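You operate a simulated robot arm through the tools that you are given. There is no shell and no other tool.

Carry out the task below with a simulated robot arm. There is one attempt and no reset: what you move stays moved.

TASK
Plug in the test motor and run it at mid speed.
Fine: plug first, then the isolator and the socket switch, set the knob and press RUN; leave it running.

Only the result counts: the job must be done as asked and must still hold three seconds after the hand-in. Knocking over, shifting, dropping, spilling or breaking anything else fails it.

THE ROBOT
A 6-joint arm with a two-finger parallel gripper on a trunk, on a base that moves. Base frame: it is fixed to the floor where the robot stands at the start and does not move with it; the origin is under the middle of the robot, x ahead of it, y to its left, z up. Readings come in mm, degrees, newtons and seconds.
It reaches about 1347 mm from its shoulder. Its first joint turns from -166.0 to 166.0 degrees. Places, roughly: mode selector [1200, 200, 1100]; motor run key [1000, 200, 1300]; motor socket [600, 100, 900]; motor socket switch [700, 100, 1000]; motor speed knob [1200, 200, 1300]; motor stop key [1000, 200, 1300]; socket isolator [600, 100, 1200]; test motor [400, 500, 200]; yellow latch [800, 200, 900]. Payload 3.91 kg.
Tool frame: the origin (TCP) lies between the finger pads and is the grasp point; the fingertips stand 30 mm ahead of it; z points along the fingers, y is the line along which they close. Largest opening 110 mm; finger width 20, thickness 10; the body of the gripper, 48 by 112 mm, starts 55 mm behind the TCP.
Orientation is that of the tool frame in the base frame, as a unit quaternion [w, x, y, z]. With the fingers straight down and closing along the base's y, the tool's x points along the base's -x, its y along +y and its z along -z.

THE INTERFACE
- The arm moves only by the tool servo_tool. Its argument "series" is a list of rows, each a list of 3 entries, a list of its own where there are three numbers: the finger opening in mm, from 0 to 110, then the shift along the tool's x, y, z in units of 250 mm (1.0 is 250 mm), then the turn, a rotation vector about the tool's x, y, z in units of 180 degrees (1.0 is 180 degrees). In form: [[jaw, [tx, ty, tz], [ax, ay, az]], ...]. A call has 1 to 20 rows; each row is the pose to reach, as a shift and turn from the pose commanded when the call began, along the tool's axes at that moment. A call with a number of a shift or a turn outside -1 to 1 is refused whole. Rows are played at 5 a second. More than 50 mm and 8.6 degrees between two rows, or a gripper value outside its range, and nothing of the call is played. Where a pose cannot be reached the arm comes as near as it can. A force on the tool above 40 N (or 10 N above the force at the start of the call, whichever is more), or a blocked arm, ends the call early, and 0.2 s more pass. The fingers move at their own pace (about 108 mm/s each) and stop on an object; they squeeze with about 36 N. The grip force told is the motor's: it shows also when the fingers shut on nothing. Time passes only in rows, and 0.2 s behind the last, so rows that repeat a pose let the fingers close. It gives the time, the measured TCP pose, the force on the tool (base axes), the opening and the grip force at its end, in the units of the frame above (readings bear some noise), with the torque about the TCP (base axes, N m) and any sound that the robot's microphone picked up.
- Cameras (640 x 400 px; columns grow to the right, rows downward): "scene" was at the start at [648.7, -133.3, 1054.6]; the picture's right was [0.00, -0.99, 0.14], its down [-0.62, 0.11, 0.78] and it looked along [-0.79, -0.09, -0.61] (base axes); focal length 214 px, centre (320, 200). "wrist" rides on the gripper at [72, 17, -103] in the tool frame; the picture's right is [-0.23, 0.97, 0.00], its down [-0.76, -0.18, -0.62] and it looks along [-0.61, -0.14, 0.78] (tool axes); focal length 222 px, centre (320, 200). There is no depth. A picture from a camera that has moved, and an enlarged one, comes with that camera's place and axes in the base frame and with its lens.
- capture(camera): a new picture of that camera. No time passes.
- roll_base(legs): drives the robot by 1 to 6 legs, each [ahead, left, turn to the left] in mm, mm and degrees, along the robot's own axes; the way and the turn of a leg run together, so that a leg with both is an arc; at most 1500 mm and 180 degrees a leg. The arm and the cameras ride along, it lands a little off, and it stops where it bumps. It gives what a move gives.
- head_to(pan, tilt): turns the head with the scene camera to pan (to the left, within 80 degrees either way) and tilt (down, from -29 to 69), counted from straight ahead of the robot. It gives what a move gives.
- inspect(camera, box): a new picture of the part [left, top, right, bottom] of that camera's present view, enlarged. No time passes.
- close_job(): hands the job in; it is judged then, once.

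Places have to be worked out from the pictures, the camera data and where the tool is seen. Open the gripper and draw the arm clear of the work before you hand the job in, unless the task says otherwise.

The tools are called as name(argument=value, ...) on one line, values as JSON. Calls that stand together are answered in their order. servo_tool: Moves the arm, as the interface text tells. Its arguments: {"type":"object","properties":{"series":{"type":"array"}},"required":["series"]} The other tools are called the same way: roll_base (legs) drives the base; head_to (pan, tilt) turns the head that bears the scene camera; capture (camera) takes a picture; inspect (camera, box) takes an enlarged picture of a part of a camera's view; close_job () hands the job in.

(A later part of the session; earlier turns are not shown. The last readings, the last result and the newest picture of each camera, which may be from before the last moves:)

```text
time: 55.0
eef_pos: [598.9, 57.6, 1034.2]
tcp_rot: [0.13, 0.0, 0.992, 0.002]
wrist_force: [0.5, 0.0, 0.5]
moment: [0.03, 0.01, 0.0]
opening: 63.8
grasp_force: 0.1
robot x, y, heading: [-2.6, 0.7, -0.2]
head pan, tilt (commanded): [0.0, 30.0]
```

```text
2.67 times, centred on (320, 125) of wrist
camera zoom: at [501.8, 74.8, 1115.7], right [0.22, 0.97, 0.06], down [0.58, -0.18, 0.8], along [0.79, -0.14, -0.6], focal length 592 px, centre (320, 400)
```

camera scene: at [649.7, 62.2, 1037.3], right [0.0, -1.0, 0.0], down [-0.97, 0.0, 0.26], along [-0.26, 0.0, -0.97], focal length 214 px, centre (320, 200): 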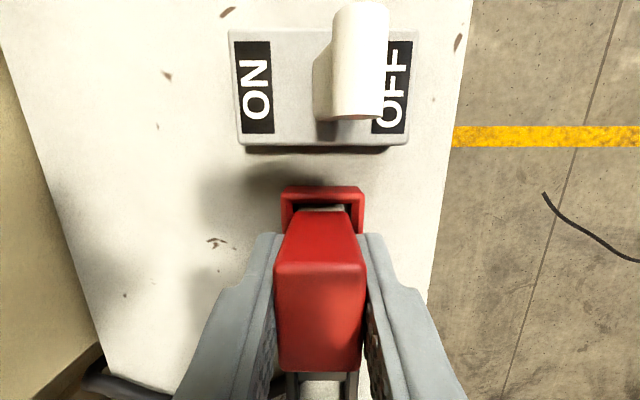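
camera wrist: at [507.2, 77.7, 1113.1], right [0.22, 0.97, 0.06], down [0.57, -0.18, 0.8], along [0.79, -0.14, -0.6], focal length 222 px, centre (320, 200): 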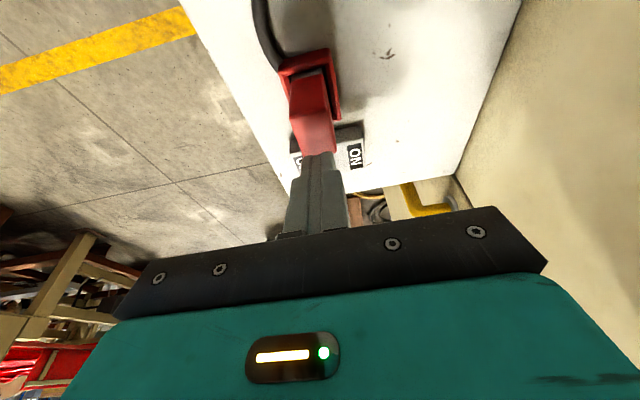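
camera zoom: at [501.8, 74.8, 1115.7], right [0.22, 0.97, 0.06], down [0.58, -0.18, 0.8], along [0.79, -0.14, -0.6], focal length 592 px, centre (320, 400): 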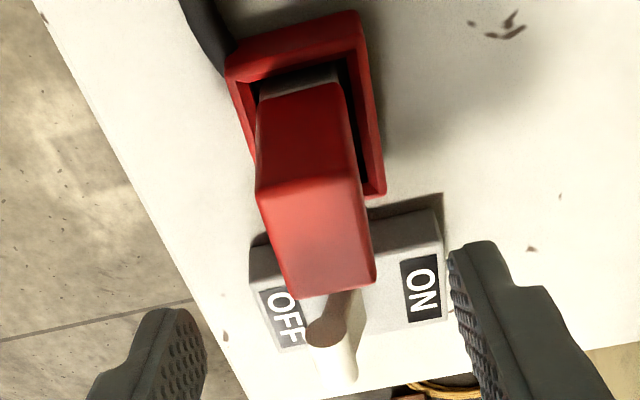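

The plug repeatably settles at x≈600.9, y≈60.3, top z≈989 at a hard stop, so I treat it as seated. Next the isolator: I draw back to the right and up, and turn the tool to face the cabinet (+y) for a close look.

servo_tool(series=[[64, [-0.026, -0.126, -0.09], [0, 0, 0]], [64, [-0.052, -0.253, -0.18], [0, 0, 0]], [64, [-0.077, -0.379, -0.27], [0, 0, 0]], [64, [-0.103, -0.506, -0.36], [0, 0, 0]], [64, [-0.129, -0.632, -0.45], [0, 0, 0]], [64, [-0.129, -0.632, -0.45], [-0.0452, 0.0059, 0.0059]], [64, [-0.129, -0.632, -0.45], [-0.0903, 0.0119, 0.0119]], [64, [-0.129, -0.632, -0.45], [-0.1355, 0.0178, 0.0178]], [64, [-0.129, -0.632, -0.45], [-0.1807, 0.0238, 0.0238]], [64, [-0.129, -0.632, -0.45], [-0.2258, 0.0297, 0.0297]], [64, [-0.129, -0.632, -0.45], [-0.271, 0.0357, 0.0357]], [64, [-0.129, -0.632, -0.45], [-0.3161, 0.0416, 0.0416]], [64, [-0.129, -0.632, -0.45], [-0.3613, 0.0476, 0.0476]], [64, [-0.129, -0.632, -0.45], [-0.4065, 0.0535, 0.0535]], [64, [-0.129, -0.632, -0.45], [-0.4516, 0.0595, 0.0595]], [64, [-0.129, -0.632, -0.45], [-0.4968, 0.0654, 0.0654]]])

head_to(pan=0, tilt=20)

capture(camera="scene")

capture(camera="wrist")

```text
time: 58.5
eef_pos: [614.1, -74.2, 1145.6]
tcp_rot: [0.005, 0.005, 0.706, 0.708]
wrist_force: [-0.3, -0.7, 0.1]
moment: [-0.02, -0.01, 0.01]
opening: 64.4
grasp_force: 0.0
out of reach, approached as far as the arm can: row 16
robot x, y, heading: [2.4, -0.6, 0.2]
head pan, tilt (commanded): [0.0, 30.0]
```

```text
time: 59.2
eef_pos: [614.1, -74.3, 1145.9]
tcp_rot: [0.005, 0.007, 0.707, 0.707]
wrist_force: [-0.2, -0.2, 0.3]
moment: [0.0, 0.0, 0.0]
opening: 63.8
grasp_force: 0.0
robot x, y, heading: [-2.5, -3.3, -0.1]
head pan, tilt (commanded): [0.0, 20.0]
```

```text
taken
camera scene: at [691.6, -112.8, 1145.0], right [0.0, 0.0, -1.0], down [-0.94, -0.33, 0.0], along [-0.33, 0.94, 0.0], focal length 214 px, centre (320, 200)
```

scene: 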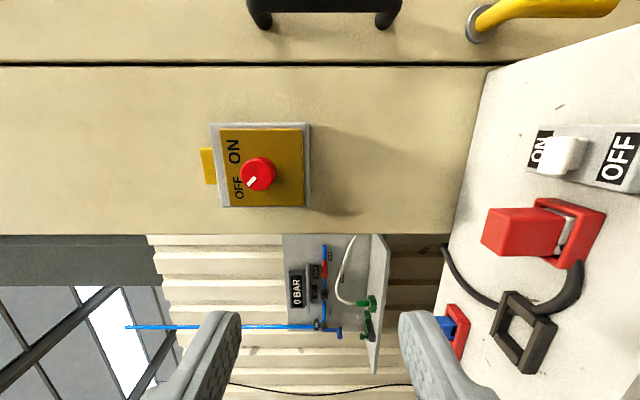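

```text
taken
camera wrist: at [540.5, -176.4, 1163.7], right [0.23, 0.0, 0.97], down [0.75, -0.64, -0.18], along [0.62, 0.77, -0.14], focal length 222 px, centre (320, 200)
```

wrist: 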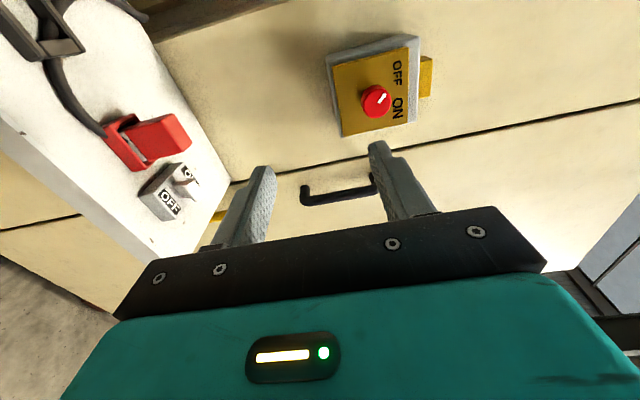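

From here both the isolator (pointer at OFF, ON to its right) and the plug seen from the side are visible. I zoom on both.

inspect(camera="scene", box=[470, 180, 630, 300])

inspect(camera="scene", box=[180, 100, 340, 230])

inspect(camera="wrist", box=[80, 90, 240, 230])

inspect(camera="wrist", box=[310, 20, 450, 150])

```text
3.33 times, centred on (550, 240) of scene
camera zoom: at [691.6, -112.8, 1145.0], right [0.0, 0.0, -1.0], down [-0.94, -0.33, 0.0], along [-0.33, 0.94, 0.0], focal length 715 px, centre (-447, 67)
```

zoom: 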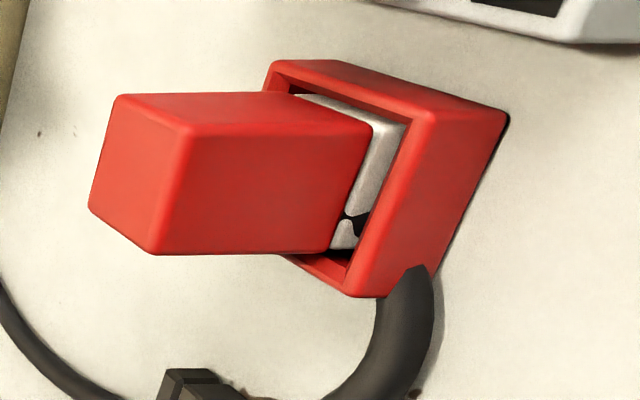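

```text
3.08 times, centred on (260, 165) of scene
camera zoom: at [691.6, -112.8, 1145.0], right [0.0, 0.0, -1.0], down [-0.94, -0.33, 0.0], along [-0.33, 0.94, 0.0], focal length 660 px, centre (505, 308)
```

zoom: 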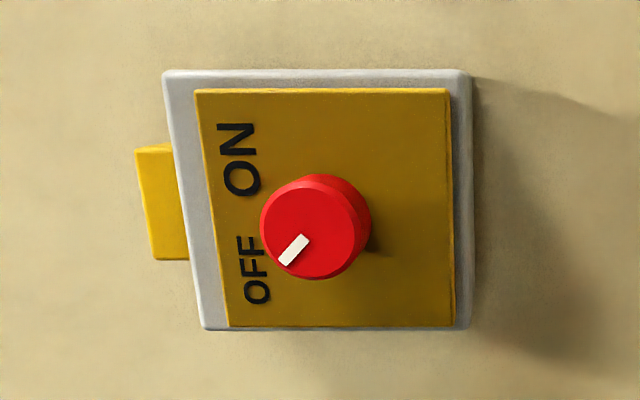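

```text
2.86 times, centred on (160, 160) of wrist
camera zoom: at [540.5, -176.4, 1163.7], right [0.23, 0.0, 0.97], down [0.75, -0.64, -0.18], along [0.62, 0.77, -0.14], focal length 635 px, centre (777, 314)
```

zoom: 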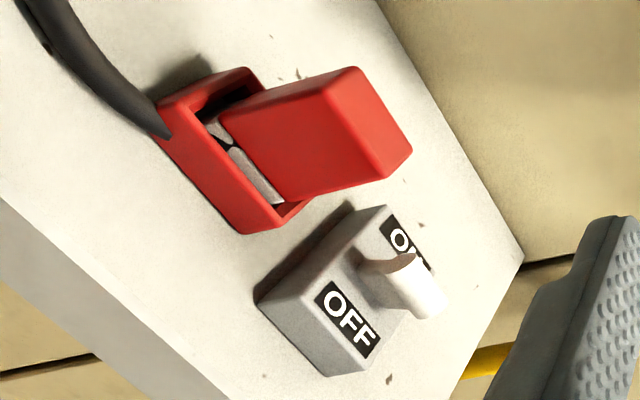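

```text
3.08 times, centred on (380, 85) of wrist
camera zoom: at [540.5, -176.4, 1163.7], right [0.23, 0.0, 0.97], down [0.75, -0.64, -0.18], along [0.62, 0.77, -0.14], focal length 684 px, centre (135, 554)
```

zoom: 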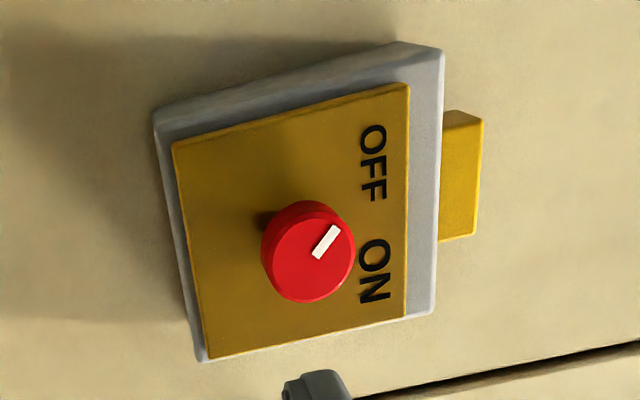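

The isolator knob (Ø≈35 mm) has its front at about [640, 118, 1215], on a plate at y≈146; pointer at OFF (45° left), ON lies 90° clockwise. The plug sits in its frame with its red body just above the frame. I approach the knob, pre-turning the gripper −45° about its axis.

servo_tool(series=[[64, [-0.017, 0.046, 0.089], [0, 0, -0.0417]], [64, [-0.035, 0.092, 0.179], [0, 0, -0.0833]], [64, [-0.052, 0.138, 0.268], [0, 0, -0.125]], [64, [-0.069, 0.184, 0.357], [0, 0, -0.1667]], [64, [-0.087, 0.23, 0.447], [0, 0, -0.2083]], [64, [-0.104, 0.276, 0.536], [0, 0, -0.25]], [64, [-0.104, 0.276, 0.536], [0, 0, -0.25]]])

capture(camera="scene")

capture(camera="wrist")

```text
time: 60.8
eef_pos: [639.3, 60.4, 1214.5]
tcp_rot: [0.27, -0.271, 0.652, 0.655]
wrist_force: [0.3, 0.2, 0.1]
moment: [0.0, -0.02, -0.01]
opening: 63.8
grasp_force: 0.1
robot x, y, heading: [-1.0, 1.1, 0.1]
head pan, tilt (commanded): [0.0, 20.0]
```

```text
taken
camera scene: at [694.5, 23.3, 1269.5], right [0.71, 0.0, -0.71], down [-0.66, -0.34, -0.67], along [-0.24, 0.94, -0.24], focal length 214 px, centre (320, 200)
```

scene: 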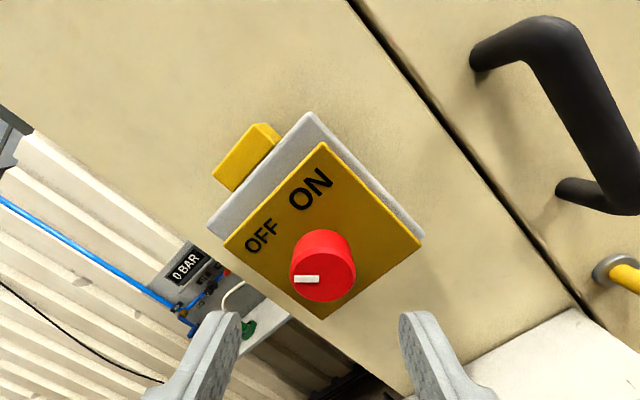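

```text
taken
camera wrist: at [576.3, -42.7, 1176.6], right [-0.53, 0.0, 0.85], down [0.66, -0.62, 0.41], along [0.53, 0.78, 0.33], focal length 222 px, centre (320, 200)
```

wrist: 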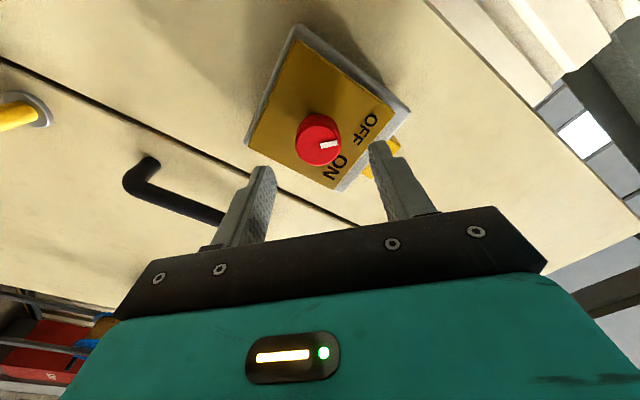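

The knob axis is at about [640, ·, 1214], matching the tool axis within 1 mm; its pointer is 45° to the left. I advance 50 mm and close on the knob.

servo_tool(series=[[64, [0, 0, 0.05], [0, 0, 0]], [64, [0, 0, 0.1], [0, 0, 0]], [64, [0, 0, 0.15], [0, 0, 0]], [64, [0, 0, 0.2], [0, 0, 0]], [64, [0, 0, 0.2], [0, 0, 0]]])

servo_tool(series=[[40, [0, 0, 0], [0, 0, 0]], [10, [0, 0, 0], [0, 0, 0]], [10, [0, 0, 0], [0, 0, 0]], [10, [0, 0, 0], [0, 0, 0]]])

capture(camera="wrist")

capture(camera="scene")

```text
time: 62.0
eef_pos: [639.8, 109.2, 1213.3]
tcp_rot: [0.27, -0.27, 0.652, 0.655]
wrist_force: [-0.7, -0.9, -0.2]
moment: [-0.03, 0.03, -0.05]
opening: 64.1
grasp_force: 0.0
robot x, y, heading: [-0.4, 0.0, -0.2]
head pan, tilt (commanded): [0.0, 20.0]
```

```text
time: 63.0
eef_pos: [641.1, 109.3, 1213.3]
tcp_rot: [0.271, -0.27, 0.653, 0.654]
wrist_force: [-1.8, 0.9, 10.2]
moment: [-0.08, 0.02, 0.05]
opening: 35.8
grasp_force: 45.2
robot x, y, heading: [1.2, 0.4, -0.3]
head pan, tilt (commanded): [0.0, 20.0]
```

```text
taken
camera wrist: at [576.8, 6.3, 1175.1], right [-0.53, 0.0, 0.85], down [0.66, -0.62, 0.41], along [0.53, 0.78, 0.33], focal length 222 px, centre (320, 200)
```

wrist: 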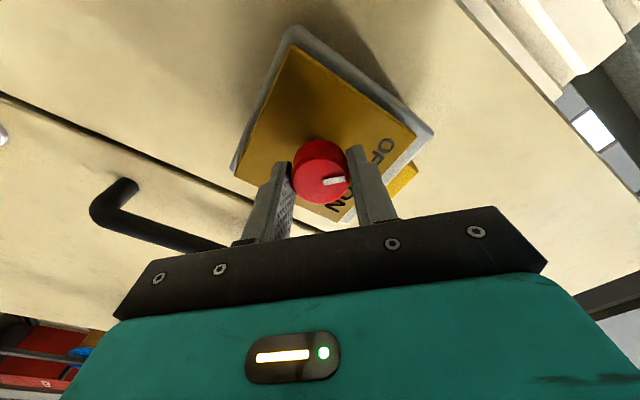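

```text
taken
camera scene: at [694.9, 72.3, 1268.0], right [0.71, 0.0, -0.71], down [-0.66, -0.34, -0.67], along [-0.24, 0.94, -0.24], focal length 214 px, centre (320, 200)
```

scene: 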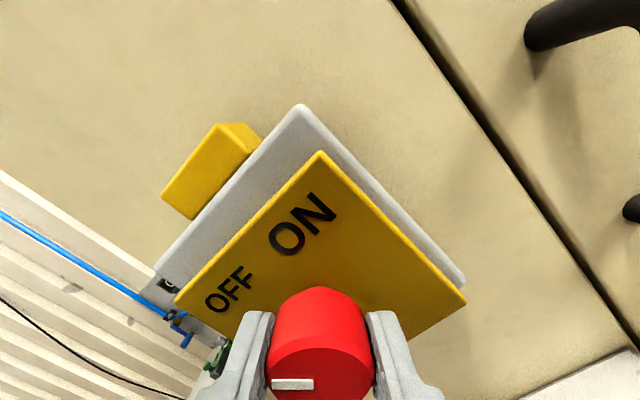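

Gripped at 35.8 mm, the knob's diameter. I turn it 90° clockwise (viewed from the front) about the tool axis.

servo_tool(series=[[10, [0, 0, 0], [0, 0, 0.0455]], [10, [0, 0, 0], [0, 0, 0.0909]], [10, [0, 0, 0], [0, 0, 0.1364]], [10, [0, 0, 0], [0, 0, 0.1818]], [10, [0, 0, 0], [0, 0, 0.2273]], [10, [0, 0, 0], [0, 0, 0.2727]], [10, [0, 0, 0], [0, 0, 0.3182]], [10, [0, 0, 0], [0, 0, 0.3636]], [10, [0, 0, 0], [0, 0, 0.4091]], [10, [0, 0, 0], [0, 0, 0.4545]], [10, [0, 0, 0], [0, 0, 0.5]], [10, [0, 0, 0], [0, 0, 0.5]]])

capture(camera="wrist")

capture(camera="scene")

```text
time: 65.7
eef_pos: [640.6, 108.4, 1214.8]
tcp_rot: [-0.273, 0.271, 0.652, 0.653]
wrist_force: [-7.8, 1.5, -3.4]
moment: [-0.28, -0.29, -0.05]
opening: 35.5
grasp_force: 45.1
robot x, y, heading: [-0.4, 4.2, -0.1]
head pan, tilt (commanded): [0.0, 20.0]
stopped in row 12: the force on the tool passed its limit at 41 N (the readings are from after the stop); the commanded pose is now the measured one
```

```text
taken
camera wrist: at [601.2, 6.1, 1278.4], right [0.85, 0.0, 0.52], down [0.41, -0.62, -0.67], along [0.33, 0.78, -0.53], focal length 222 px, centre (320, 200)
```

wrist: 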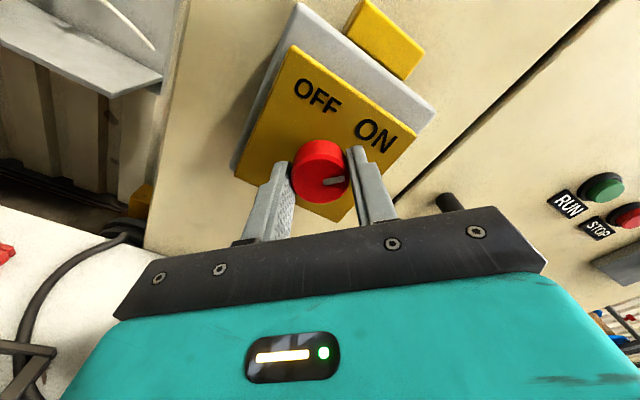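

```text
taken
camera scene: at [694.8, 72.6, 1158.5], right [-0.71, 0.0, -0.7], down [-0.66, -0.34, 0.67], along [-0.24, 0.94, 0.24], focal length 214 px, centre (320, 200)
```

scene: 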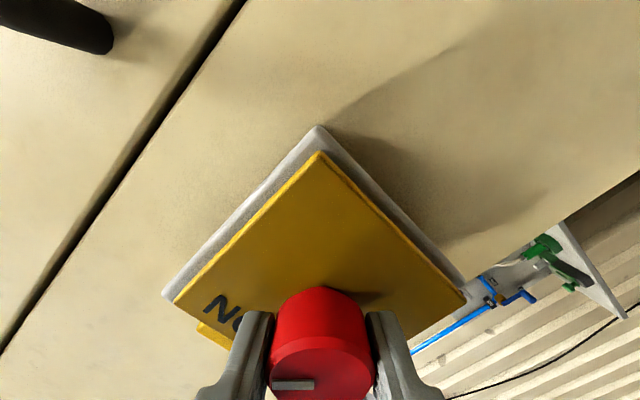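

The pointer turned with the gripper and now points 45° right, at ON (end stop reached). I open and back off to verify.

servo_tool(series=[[40, [0, 0, 0], [0, 0, 0]], [64, [0, 0, 0], [0, 0, 0]], [64, [0, 0, -0.1], [0, 0, 0]], [64, [0, 0, -0.2], [0, 0, 0]], [64, [0, 0, -0.3], [0, 0, 0]]])

capture(camera="wrist")

inspect(camera="wrist", box=[220, 20, 440, 200])

```text
time: 66.9
eef_pos: [641.2, 36.1, 1214.9]
tcp_rot: [-0.273, 0.271, 0.653, 0.653]
wrist_force: [0.1, 0.2, 0.7]
moment: [0.0, -0.01, 0.02]
opening: 64.2
grasp_force: 0.0
robot x, y, heading: [-2.4, -1.4, 0.1]
head pan, tilt (commanded): [0.0, 20.0]
```

```text
taken
camera wrist: at [601.4, -67.8, 1278.9], right [0.85, 0.0, 0.52], down [0.41, -0.62, -0.67], along [0.33, 0.78, -0.53], focal length 222 px, centre (320, 200)
```

wrist: 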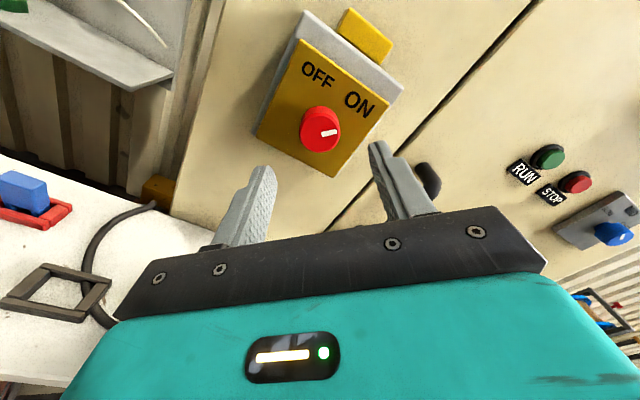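

```text
2.22 times, centred on (330, 110) of wrist
camera zoom: at [601.4, -67.8, 1278.9], right [0.85, 0.0, 0.52], down [0.41, -0.62, -0.67], along [0.33, 0.78, -0.53], focal length 494 px, centre (298, 400)
```

zoom: 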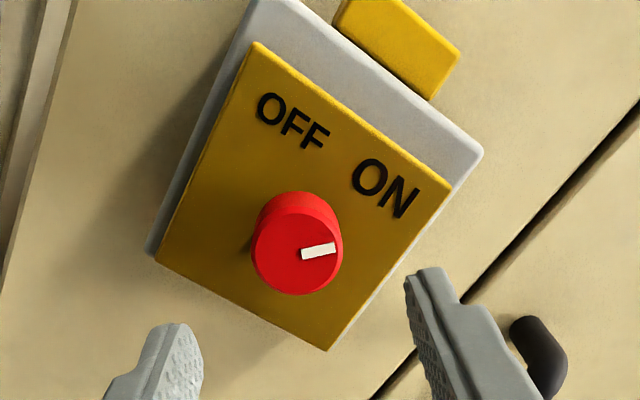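

The isolator pointer is at ON. I take a quick zoom at the empty holder visible at the left to check its floor (for the plug seat question).

inspect(camera="wrist", box=[0, 240, 140, 340])

head_to(pan=-30, tilt=0)

capture(camera="scene")

```text
4.00 times, centred on (70, 290) of wrist
camera zoom: at [601.4, -67.8, 1278.9], right [0.85, 0.0, 0.52], down [0.41, -0.62, -0.67], along [0.33, 0.78, -0.53], focal length 888 px, centre (1320, -160)
```

zoom: 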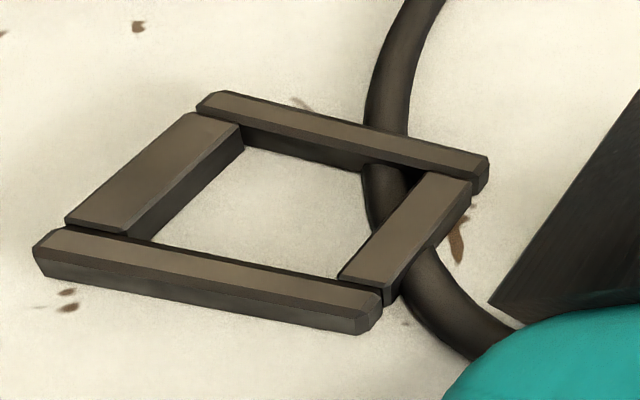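

```text
time: 67.8
eef_pos: [639.3, 36.6, 1213.8]
tcp_rot: [-0.273, 0.271, 0.652, 0.653]
wrist_force: [0.0, -0.2, 0.0]
moment: [0.02, -0.02, -0.01]
opening: 64.3
grasp_force: 0.1
robot x, y, heading: [-4.6, 2.9, -0.1]
head pan, tilt (commanded): [-30.0, 0.0]
```

```text
taken
camera scene: at [685.9, -16.1, 1104.3], right [-0.61, -0.5, -0.61], down [-0.7, 0.0, 0.71], along [-0.36, 0.87, -0.35], focal length 214 px, centre (320, 200)
```

scene: 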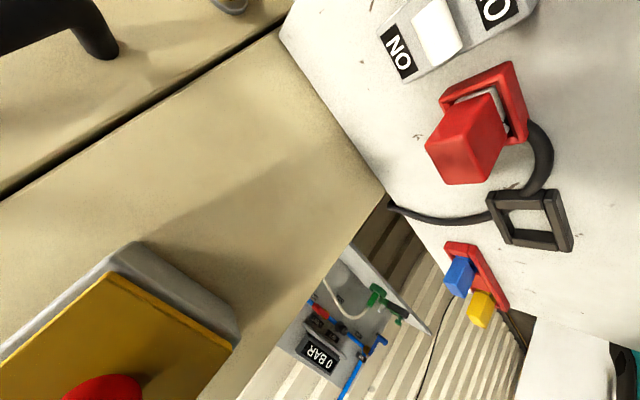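

The holder is just an open frame on the bench with no hole, and height bookkeeping (bench 919 vs socket floor 925) matches the plug's base resting on the socket floor, pin hidden in the slot — so it is seated. Now the socket switch: I move back, swing the tool to point down and 30° toward +y, with fingers closed, to look at the toggle.

servo_tool(series=[[64, [-0.0515, -0.0453, -0.0338], [0.035, -0.0145, -0.0251]], [64, [-0.1031, -0.0905, -0.0676], [0.0701, -0.029, -0.0503]], [50, [-0.1546, -0.1358, -0.1013], [0.1051, -0.0436, -0.0754]], [30, [-0.2061, -0.181, -0.1351], [0.1402, -0.0581, -0.1006]], [10, [-0.2577, -0.2263, -0.1689], [0.1752, -0.0726, -0.1257]], [0, [-0.3092, -0.2715, -0.2027], [0.2103, -0.0871, -0.1509]], [0, [-0.3607, -0.3168, -0.2364], [0.2453, -0.1017, -0.176]], [0, [-0.4123, -0.362, -0.2702], [0.2804, -0.1162, -0.2012]], [0, [-0.4638, -0.4073, -0.304], [0.3154, -0.1307, -0.2263]]])

head_to(pan=10, tilt=10)

capture(camera="scene")

capture(camera="wrist")

```text
time: 69.8
eef_pos: [650.2, -42.3, 1058.2]
tcp_rot: [-0.002, -0.001, 0.966, 0.259]
wrist_force: [-0.1, 0.8, -0.4]
moment: [0.02, 0.01, 0.0]
opening: 0.1
grasp_force: 36.1
robot x, y, heading: [-4.4, -1.1, 0.1]
head pan, tilt (commanded): [-30.0, 0.0]
```

```text
time: 70.9
eef_pos: [648.7, -42.8, 1058.2]
tcp_rot: [-0.002, -0.001, 0.965, 0.262]
wrist_force: [-0.2, 0.0, 0.7]
moment: [0.01, 0.0, 0.02]
opening: 0.2
grasp_force: 36.8
robot x, y, heading: [4.1, 1.5, -0.1]
head pan, tilt (commanded): [10.0, 10.0]
```

```text
taken
camera scene: at [744.3, -48.2, 1099.1], right [0.0, -0.76, -0.64], down [-0.98, -0.11, 0.14], along [-0.18, 0.63, -0.75], focal length 214 px, centre (320, 200)
```

scene: 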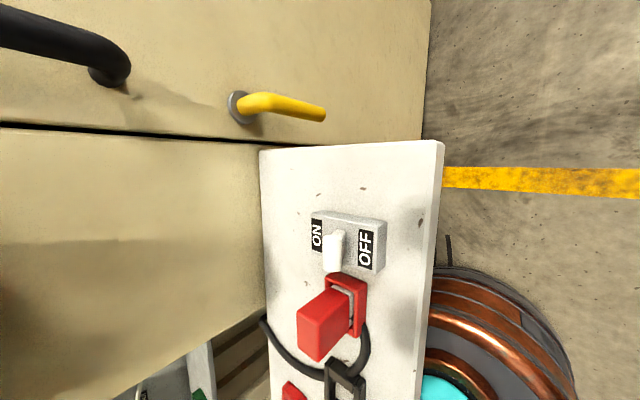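

```text
taken
camera wrist: at [578.1, -79.9, 1157.9], right [0.23, 0.84, 0.49], down [0.76, -0.47, 0.45], along [0.6, 0.27, -0.75], focal length 222 px, centre (320, 200)
```

wrist: 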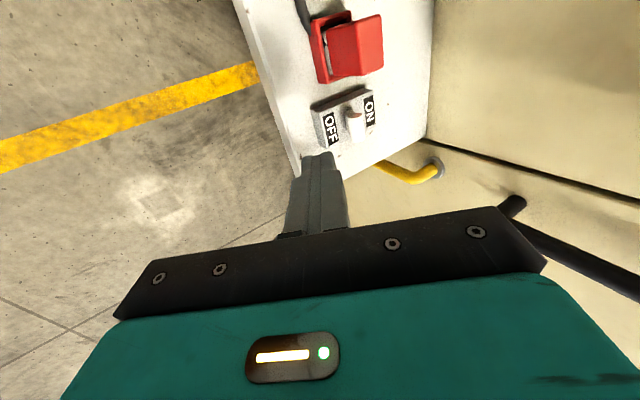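

inspect(camera="scene", box=[290, 180, 410, 300])

inspect(camera="wrist", box=[290, 60, 410, 180])

```text
3.33 times, centred on (350, 240) of scene
camera zoom: at [744.3, -48.2, 1099.1], right [0.0, -0.76, -0.64], down [-0.98, -0.11, 0.14], along [-0.18, 0.63, -0.75], focal length 715 px, centre (220, 67)
```

zoom: 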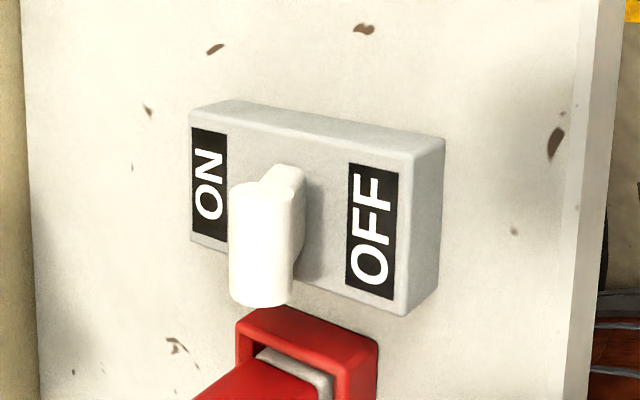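

```text
3.33 times, centred on (350, 120) of wrist
camera zoom: at [578.1, -79.9, 1157.9], right [0.23, 0.84, 0.49], down [0.76, -0.47, 0.45], along [0.6, 0.27, -0.75], focal length 740 px, centre (220, 467)
```

zoom: 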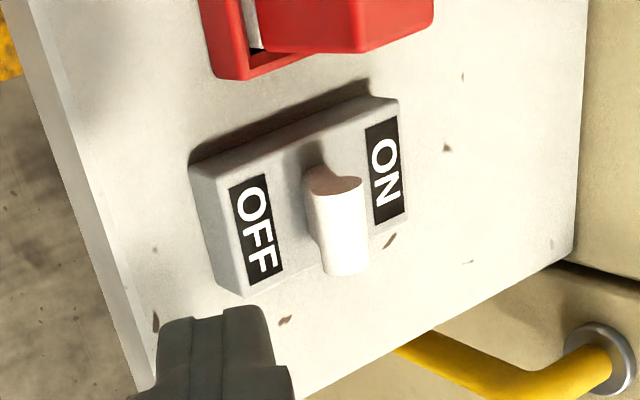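

The toggle's white crossbar is at about [669.6, 50, 967], leaning to OFF (−y) over a box centred at y≈62 with top z≈938. I move the closed fingertips to its −y side at z≈964, ready to push it toward +y.

servo_tool(series=[[0, [-0.02, -0.0042, 0.0923], [0, 0, 0]], [0, [-0.04, -0.0084, 0.1845], [0, 0, 0]], [0, [-0.06, -0.0126, 0.2768], [0, 0, 0]], [0, [-0.08, -0.0168, 0.369], [0, 0, 0]], [0, [-0.08, -0.0168, 0.369], [0, 0, 0]]])

capture(camera="scene")

capture(camera="wrist")

```text
time: 72.1
eef_pos: [670.1, 2.1, 976.6]
tcp_rot: [-0.003, 0.0, 0.966, 0.26]
wrist_force: [-0.4, 0.6, -0.4]
moment: [0.01, 0.0, 0.04]
opening: 0.2
grasp_force: 35.6
robot x, y, heading: [-1.1, -4.2, -0.2]
head pan, tilt (commanded): [10.0, 10.0]
```

```text
taken
camera scene: at [764.4, -3.3, 1017.2], right [0.0, -0.76, -0.64], down [-0.98, -0.11, 0.14], along [-0.18, 0.63, -0.75], focal length 214 px, centre (320, 200)
```

scene: 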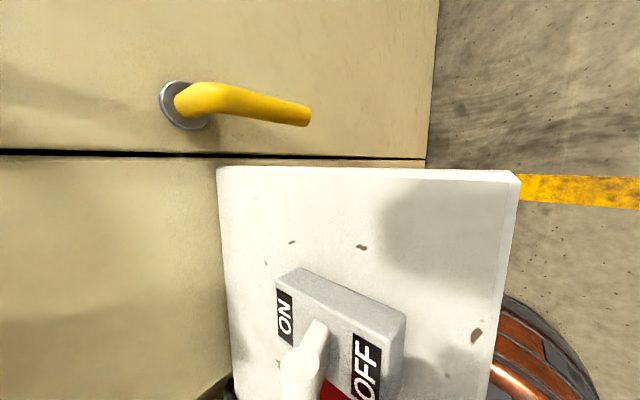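

```text
taken
camera wrist: at [598.2, -35.0, 1075.9], right [0.23, 0.84, 0.49], down [0.76, -0.47, 0.45], along [0.6, 0.27, -0.75], focal length 222 px, centre (320, 200)
```

wrist: 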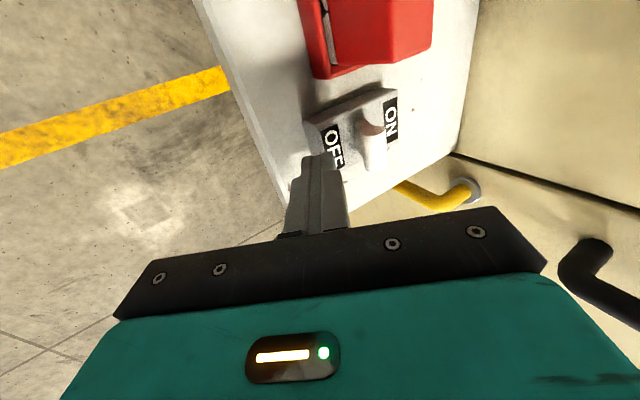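

The fingertips are beside the toggle with clearance. I push toward +y in 8 mm steps to flip it to ON.

servo_tool(series=[[0, [0, 0.0277, 0.016], [0, 0, 0]], [0, [0, 0.0554, 0.032], [0, 0, 0]], [0, [0, 0.0831, 0.048], [0, 0, 0]], [0, [0, 0.1109, 0.064], [0, 0, 0]], [0, [0, 0.1386, 0.08], [0, 0, 0]], [0, [0, 0.1663, 0.096], [0, 0, 0]]])

head_to(pan=10, tilt=40)

capture(camera="scene")

capture(camera="wrist")

```text
time: 73.5
eef_pos: [671.0, 38.5, 977.3]
tcp_rot: [-0.001, 0.002, 0.966, 0.258]
wrist_force: [1.0, -11.6, 2.3]
moment: [-0.22, 0.0, 0.03]
opening: 0.0
grasp_force: 36.2
robot x, y, heading: [-1.2, 2.9, -0.5]
head pan, tilt (commanded): [10.0, 10.0]
stopped in row 6: the force on the tool passed its limit at 48 N (the readings are from after the stop); the commanded pose is now the measured one
```

```text
time: 74.4
eef_pos: [669.9, 40.2, 976.7]
tcp_rot: [-0.002, 0.003, 0.966, 0.258]
wrist_force: [0.5, -24.0, 7.0]
moment: [-0.37, 0.03, 0.0]
opening: 0.0
grasp_force: 35.7
robot x, y, heading: [0.8, -1.3, -0.3]
head pan, tilt (commanded): [10.0, 40.0]
```

```text
taken
camera scene: at [717.2, 28.6, 1023.3], right [-0.01, -0.77, -0.64], down [-0.77, -0.41, 0.5], along [-0.64, 0.5, -0.59], focal length 214 px, centre (320, 200)
```

scene: 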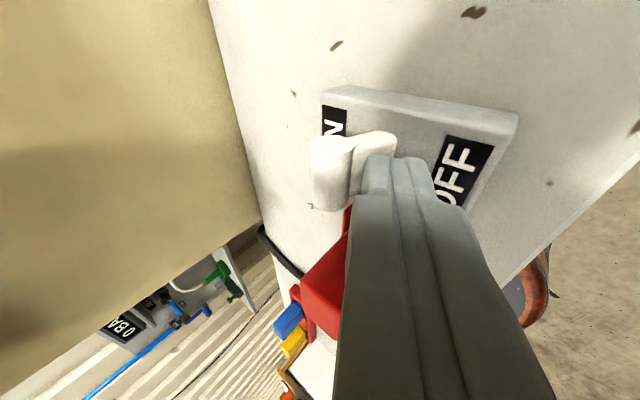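

```text
taken
camera wrist: at [598.4, 2.9, 1075.9], right [0.23, 0.84, 0.49], down [0.76, -0.47, 0.45], along [0.61, 0.26, -0.75], focal length 222 px, centre (320, 200)
```

wrist: 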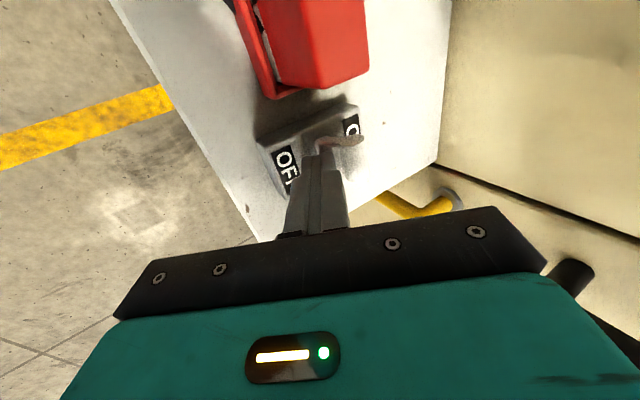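

The toggle has swung over and now leans across the ON label, pressing at its end stop. I back off in −y and up to verify.

servo_tool(series=[[0, [0, -0.0693, -0.04], [0, 0, 0]], [0, [0, -0.1386, -0.08], [0, 0, 0]], [0, [0, -0.1386, -0.25], [0, 0, 0]]])

capture(camera="scene")

inspect(camera="wrist", box=[240, 20, 440, 180])

```text
time: 75.2
eef_pos: [669.0, -20.7, 1014.4]
tcp_rot: [-0.002, 0.002, 0.966, 0.258]
wrist_force: [0.4, 1.9, -0.2]
moment: [-0.01, -0.02, 0.02]
opening: 0.0
grasp_force: 35.5
robot x, y, heading: [-0.8, -2.1, -0.2]
head pan, tilt (commanded): [10.0, 40.0]
```

```text
taken
camera scene: at [716.6, -30.7, 1061.4], right [-0.01, -0.77, -0.64], down [-0.77, -0.41, 0.5], along [-0.64, 0.49, -0.58], focal length 214 px, centre (320, 200)
```

scene: 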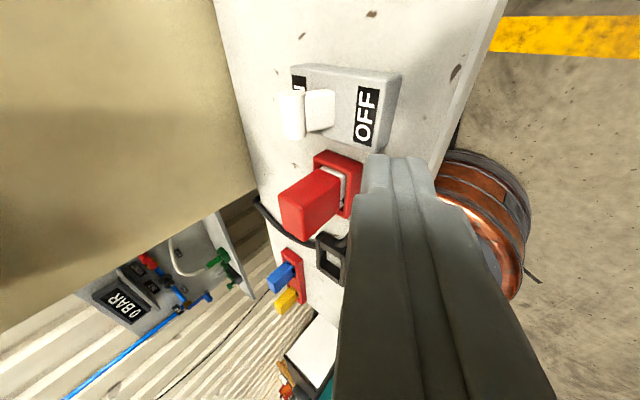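

```text
2.50 times, centred on (340, 100) of wrist
camera zoom: at [598.0, -56.5, 1114.0], right [0.23, 0.84, 0.48], down [0.76, -0.47, 0.45], along [0.6, 0.27, -0.75], focal length 555 px, centre (270, 450)
```

zoom: 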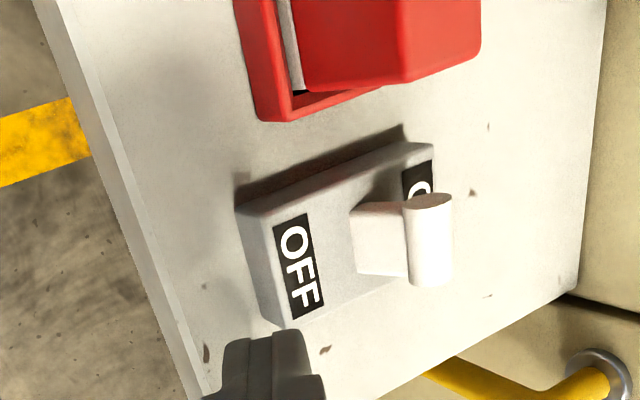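

The toggle is firmly at ON. Now the drive controls further along the cabinet: I move the arm ahead and up, pointing the tool at +y, to view the RUN/STOP keys and the knobs.

servo_tool(series=[[0, [-0.1155, 0.0244, -0.1223], [-0.0417, 0, 0]], [0, [-0.231, 0.0488, -0.2445], [-0.0833, 0, 0]], [0, [-0.3465, 0.0731, -0.3668], [-0.125, 0, 0]], [0, [-0.462, 0.0975, -0.489], [-0.1667, 0, 0]], [0, [-0.5775, 0.1219, -0.6113], [-0.2083, 0, 0]], [0, [-0.693, 0.1463, -0.7335], [-0.25, 0, 0]], [0, [-0.8085, 0.1706, -0.8558], [-0.2917, 0, 0]], [0, [-0.924, 0.195, -0.978], [-0.3333, 0, 0]]])

head_to(pan=0, tilt=-10)

capture(camera="scene")

capture(camera="wrist")

```text
time: 77.0
eef_pos: [905.5, -101.3, 1253.7]
tcp_rot: [0.001, 0.003, 0.707, 0.707]
wrist_force: [-0.6, 0.5, 0.5]
moment: [-0.05, -0.02, -0.03]
opening: 0.0
grasp_force: 35.8
robot x, y, heading: [-1.3, 0.7, -0.3]
head pan, tilt (commanded): [10.0, 40.0]
```

```text
time: 78.2
eef_pos: [904.8, -101.8, 1252.2]
tcp_rot: [0.0, 0.004, 0.708, 0.707]
wrist_force: [-0.3, 0.3, -0.3]
moment: [-0.02, -0.02, 0.01]
opening: 0.3
grasp_force: 35.8
robot x, y, heading: [1.7, -2.5, -0.1]
head pan, tilt (commanded): [0.0, -10.0]
```

```text
taken
camera scene: at [1029.7, -148.3, 1251.2], right [0.0, 0.0, -1.0], down [-0.98, 0.18, 0.0], along [0.18, 0.98, 0.0], focal length 214 px, centre (320, 200)
```

scene: 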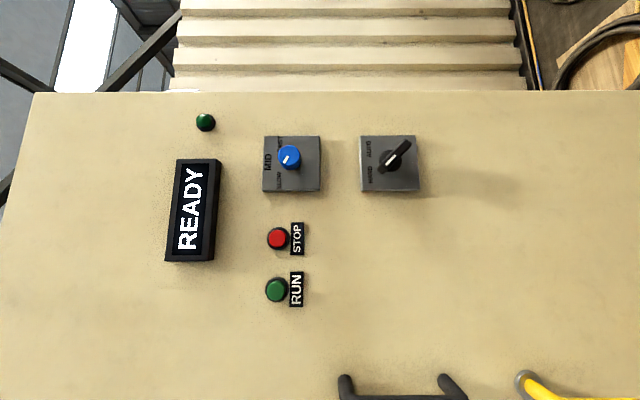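

```text
taken
camera wrist: at [831.9, -204.8, 1270.6], right [0.23, 0.0, 0.97], down [0.76, -0.63, -0.18], along [0.61, 0.78, -0.15], focal length 222 px, centre (320, 200)
```

wrist: 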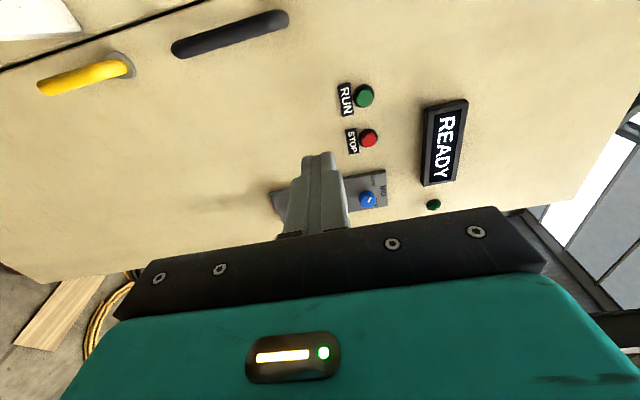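

The display reads READY, so the plug, isolator and switch are all good. I zoom on the speed knob, mode selector and keys.

inspect(camera="scene", box=[240, 120, 440, 210])

inspect(camera="scene", box=[250, 125, 340, 205])

inspect(camera="scene", box=[350, 125, 430, 205])

inspect(camera="scene", box=[150, 100, 330, 320])

```text
3.20 times, centred on (340, 165) of scene
camera zoom: at [1029.7, -148.3, 1251.2], right [0.0, 0.0, -1.0], down [-0.98, 0.18, 0.0], along [0.18, 0.98, 0.0], focal length 686 px, centre (256, 312)
```

zoom: 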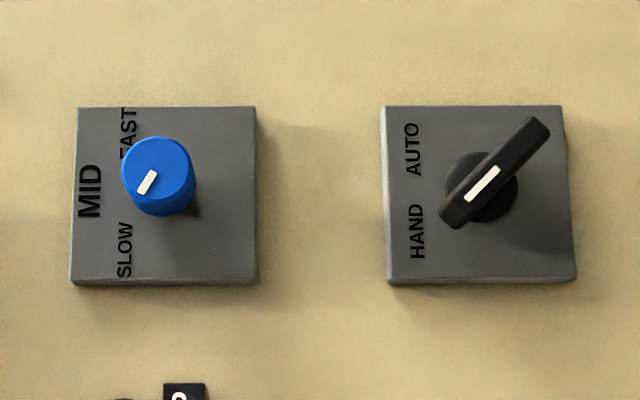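

```text
5.00 times, centred on (295, 165) of scene
camera zoom: at [1029.7, -148.3, 1251.2], right [0.0, 0.0, -1.0], down [-0.98, 0.18, 0.0], along [0.18, 0.98, 0.0], focal length 1072 px, centre (445, 375)
```

zoom: 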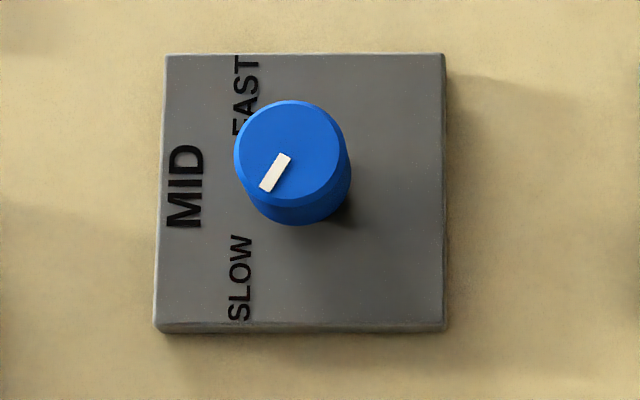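

```text
5.00 times, centred on (390, 165) of scene
camera zoom: at [1029.7, -148.3, 1251.2], right [0.0, 0.0, -1.0], down [-0.98, 0.18, 0.0], along [0.18, 0.98, 0.0], focal length 1072 px, centre (-30, 375)
```

zoom: 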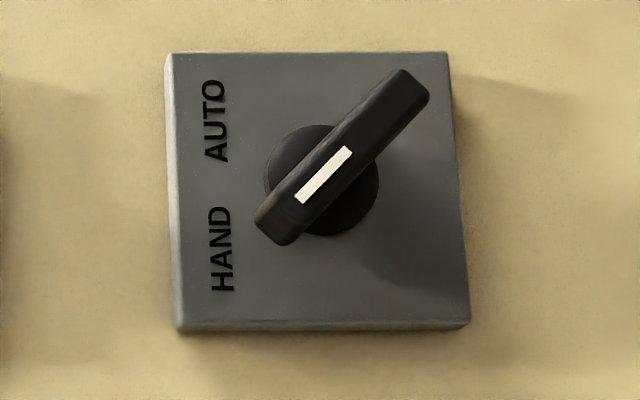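

```text
1.82 times, centred on (240, 210) of scene
camera zoom: at [1029.7, -148.3, 1251.2], right [0.0, 0.0, -1.0], down [-0.98, 0.18, 0.0], along [0.18, 0.98, 0.0], focal length 390 px, centre (466, 182)
```

zoom: 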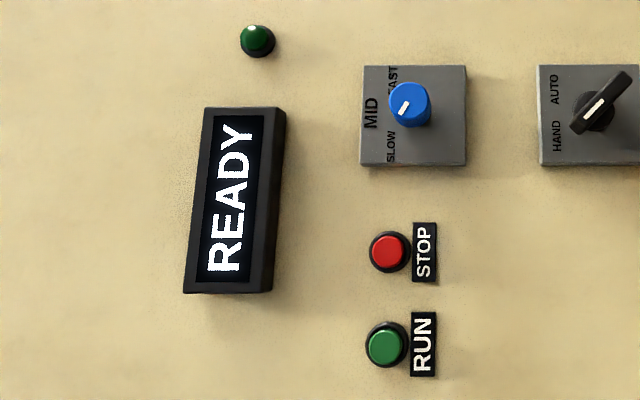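

The mode selector points to HAND (leave it); the speed knob points to SLOW, with MID straight up. I estimate the knob front at [1171, 197, 1302] and RUN at [950, 219, 1322]. I move in front of the speed knob with the gripper opened, turned to match the pointer.

servo_tool(series=[[20, [-0.133, 0.0245, 0.05], [0, 0, -0.0278]], [40, [-0.266, 0.049, 0.1], [0, 0, -0.0556]], [60, [-0.399, 0.0735, 0.15], [0, 0, -0.0833]], [60, [-0.532, 0.098, 0.2], [0, 0, -0.1111]], [60, [-0.665, 0.1225, 0.25], [0, 0, -0.1389]], [60, [-0.798, 0.147, 0.3], [0, 0, -0.1667]], [60, [-0.931, 0.1715, 0.35], [0, 0, -0.1667]], [60, [-1.0, 0.196, 0.4], [0, 0, -0.1667]]])

head_to(pan=0, tilt=20)

capture(camera="scene")

capture(camera="wrist")

```text
time: 80.0
eef_pos: [1025.5, 5.8, 1219.8]
tcp_rot: [0.183, -0.181, 0.684, 0.682]
wrist_force: [-0.9, 0.0, -0.1]
moment: [0.01, 0.01, 0.02]
opening: 59.9
grasp_force: 0.1
out of reach, approached as far as the arm can: row 3, 4, 5, 6, 7, 8
robot x, y, heading: [0.4, -1.3, -0.2]
head pan, tilt (commanded): [0.0, -10.0]
```

```text
time: 80.9
eef_pos: [1024.2, 5.6, 1220.3]
tcp_rot: [0.183, -0.181, 0.684, 0.682]
wrist_force: [0.6, -1.0, -0.2]
moment: [-0.01, 0.0, -0.02]
opening: 59.6
grasp_force: 0.1
robot x, y, heading: [4.5, 3.0, -0.2]
head pan, tilt (commanded): [0.0, 20.0]
```

```text
taken
camera scene: at [1092.0, -31.6, 1257.8], right [0.5, 0.0, -0.87], down [-0.82, -0.34, -0.47], along [-0.29, 0.94, -0.17], focal length 214 px, centre (320, 200)
```

scene: 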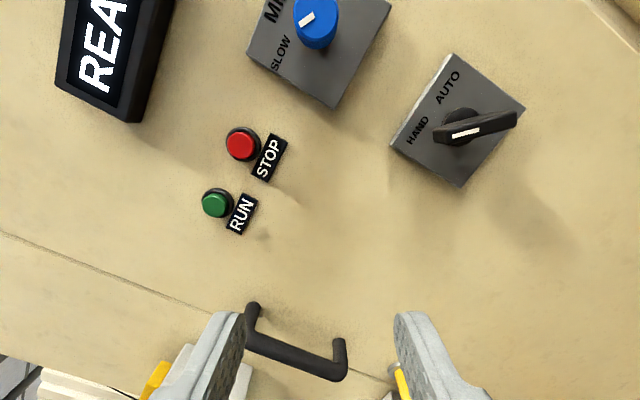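

```text
taken
camera wrist: at [952.9, -97.2, 1199.6], right [-0.29, 0.0, 0.96], down [0.75, -0.63, 0.22], along [0.6, 0.78, 0.18], focal length 222 px, centre (320, 200)
```

wrist: 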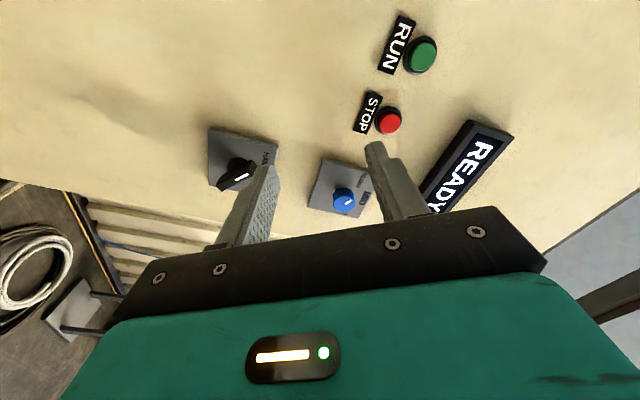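

The knob is out of arm reach from here, so the base must move. I first draw the arm back, then will drive right and forward over the clear floor.

servo_tool(series=[[60, [0.141, 0.068, -0.061], [0, 0, 0]], [60, [0.283, 0.137, -0.121], [0, 0, 0]], [60, [0.424, 0.205, -0.182], [0, 0, 0]], [60, [0.565, 0.274, -0.242], [0, 0, 0]], [60, [0.706, 0.342, -0.303], [0, 0, 0]], [60, [0.848, 0.411, -0.363], [0, 0, 0]], [60, [0.989, 0.479, -0.424], [0, 0, 0]]])

roll_base(legs=[[0, -350, 0]])

capture(camera="scene")

capture(camera="wrist")

```text
time: 82.5
eef_pos: [750.8, -98.7, 1203.3]
tcp_rot: [0.181, -0.181, 0.684, 0.683]
wrist_force: [0.5, -0.7, -0.4]
moment: [0.07, 0.05, 0.07]
opening: 60.0
grasp_force: 0.1
robot x, y, heading: [-1.6, 1.2, -0.4]
head pan, tilt (commanded): [0.0, 20.0]
```

```text
time: 84.8
eef_pos: [749.9, -460.4, 1204.4]
tcp_rot: [0.184, -0.178, 0.685, 0.682]
wrist_force: [-0.5, 0.0, -0.5]
moment: [-0.01, 0.02, 0.0]
opening: 60.3
grasp_force: 0.0
robot x, y, heading: [-2.2, -359.3, -0.5]
head pan, tilt (commanded): [0.0, 20.0]
```

```text
taken
camera scene: at [817.2, -498.8, 1242.2], right [0.5, -0.01, -0.87], down [-0.82, -0.34, -0.47], along [-0.29, 0.94, -0.17], focal length 214 px, centre (320, 200)
```

scene: 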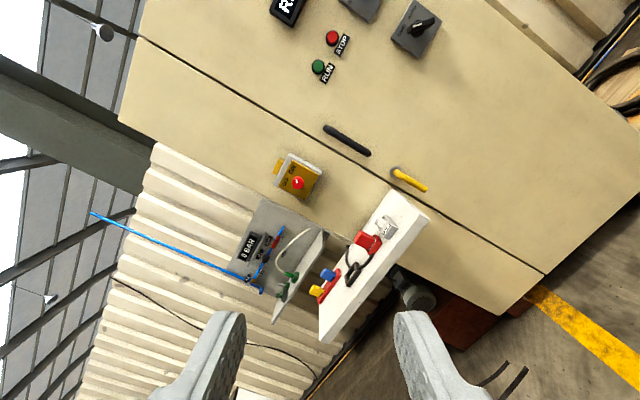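

```text
taken
camera wrist: at [677.8, -563.8, 1184.0], right [-0.29, 0.0, 0.96], down [0.74, -0.63, 0.22], along [0.6, 0.78, 0.18], focal length 222 px, centre (320, 200)
```

wrist: 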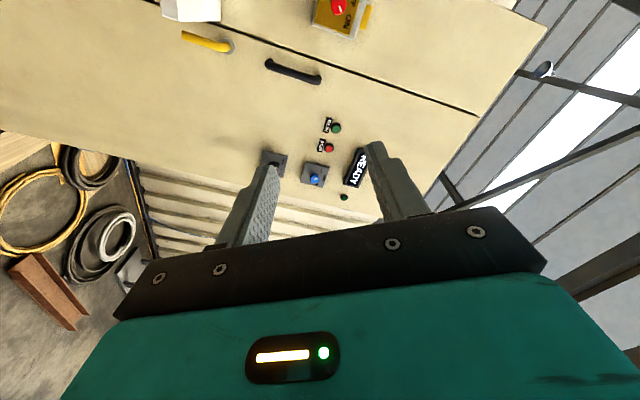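

The base slid right cleanly. Now I drive 400 mm forward; the floor there is clear apart from the painted line.

roll_base(legs=[[400, 0, 0]])

capture(camera="scene")

```text
time: 87.3
eef_pos: [1143.5, -466.7, 1203.7]
tcp_rot: [0.185, -0.177, 0.686, 0.681]
wrist_force: [0.5, 0.2, 0.4]
moment: [0.02, -0.03, 0.0]
opening: 59.9
grasp_force: 0.0
robot x, y, heading: [390.9, -360.8, -0.6]
head pan, tilt (commanded): [0.0, 20.0]
```

```text
taken
camera scene: at [1210.0, -505.4, 1242.2], right [0.5, -0.01, -0.87], down [-0.82, -0.33, -0.47], along [-0.29, 0.94, -0.17], focal length 214 px, centre (320, 200)
```

scene: 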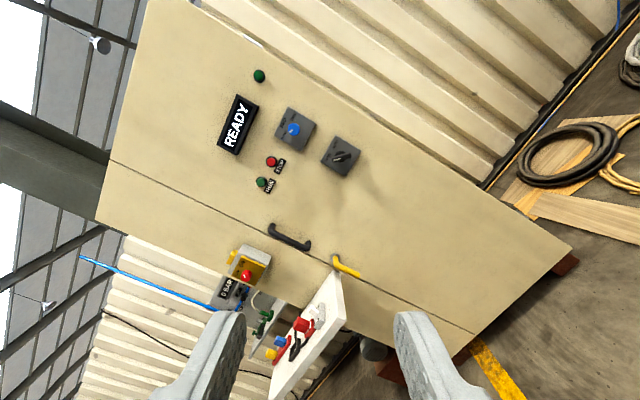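

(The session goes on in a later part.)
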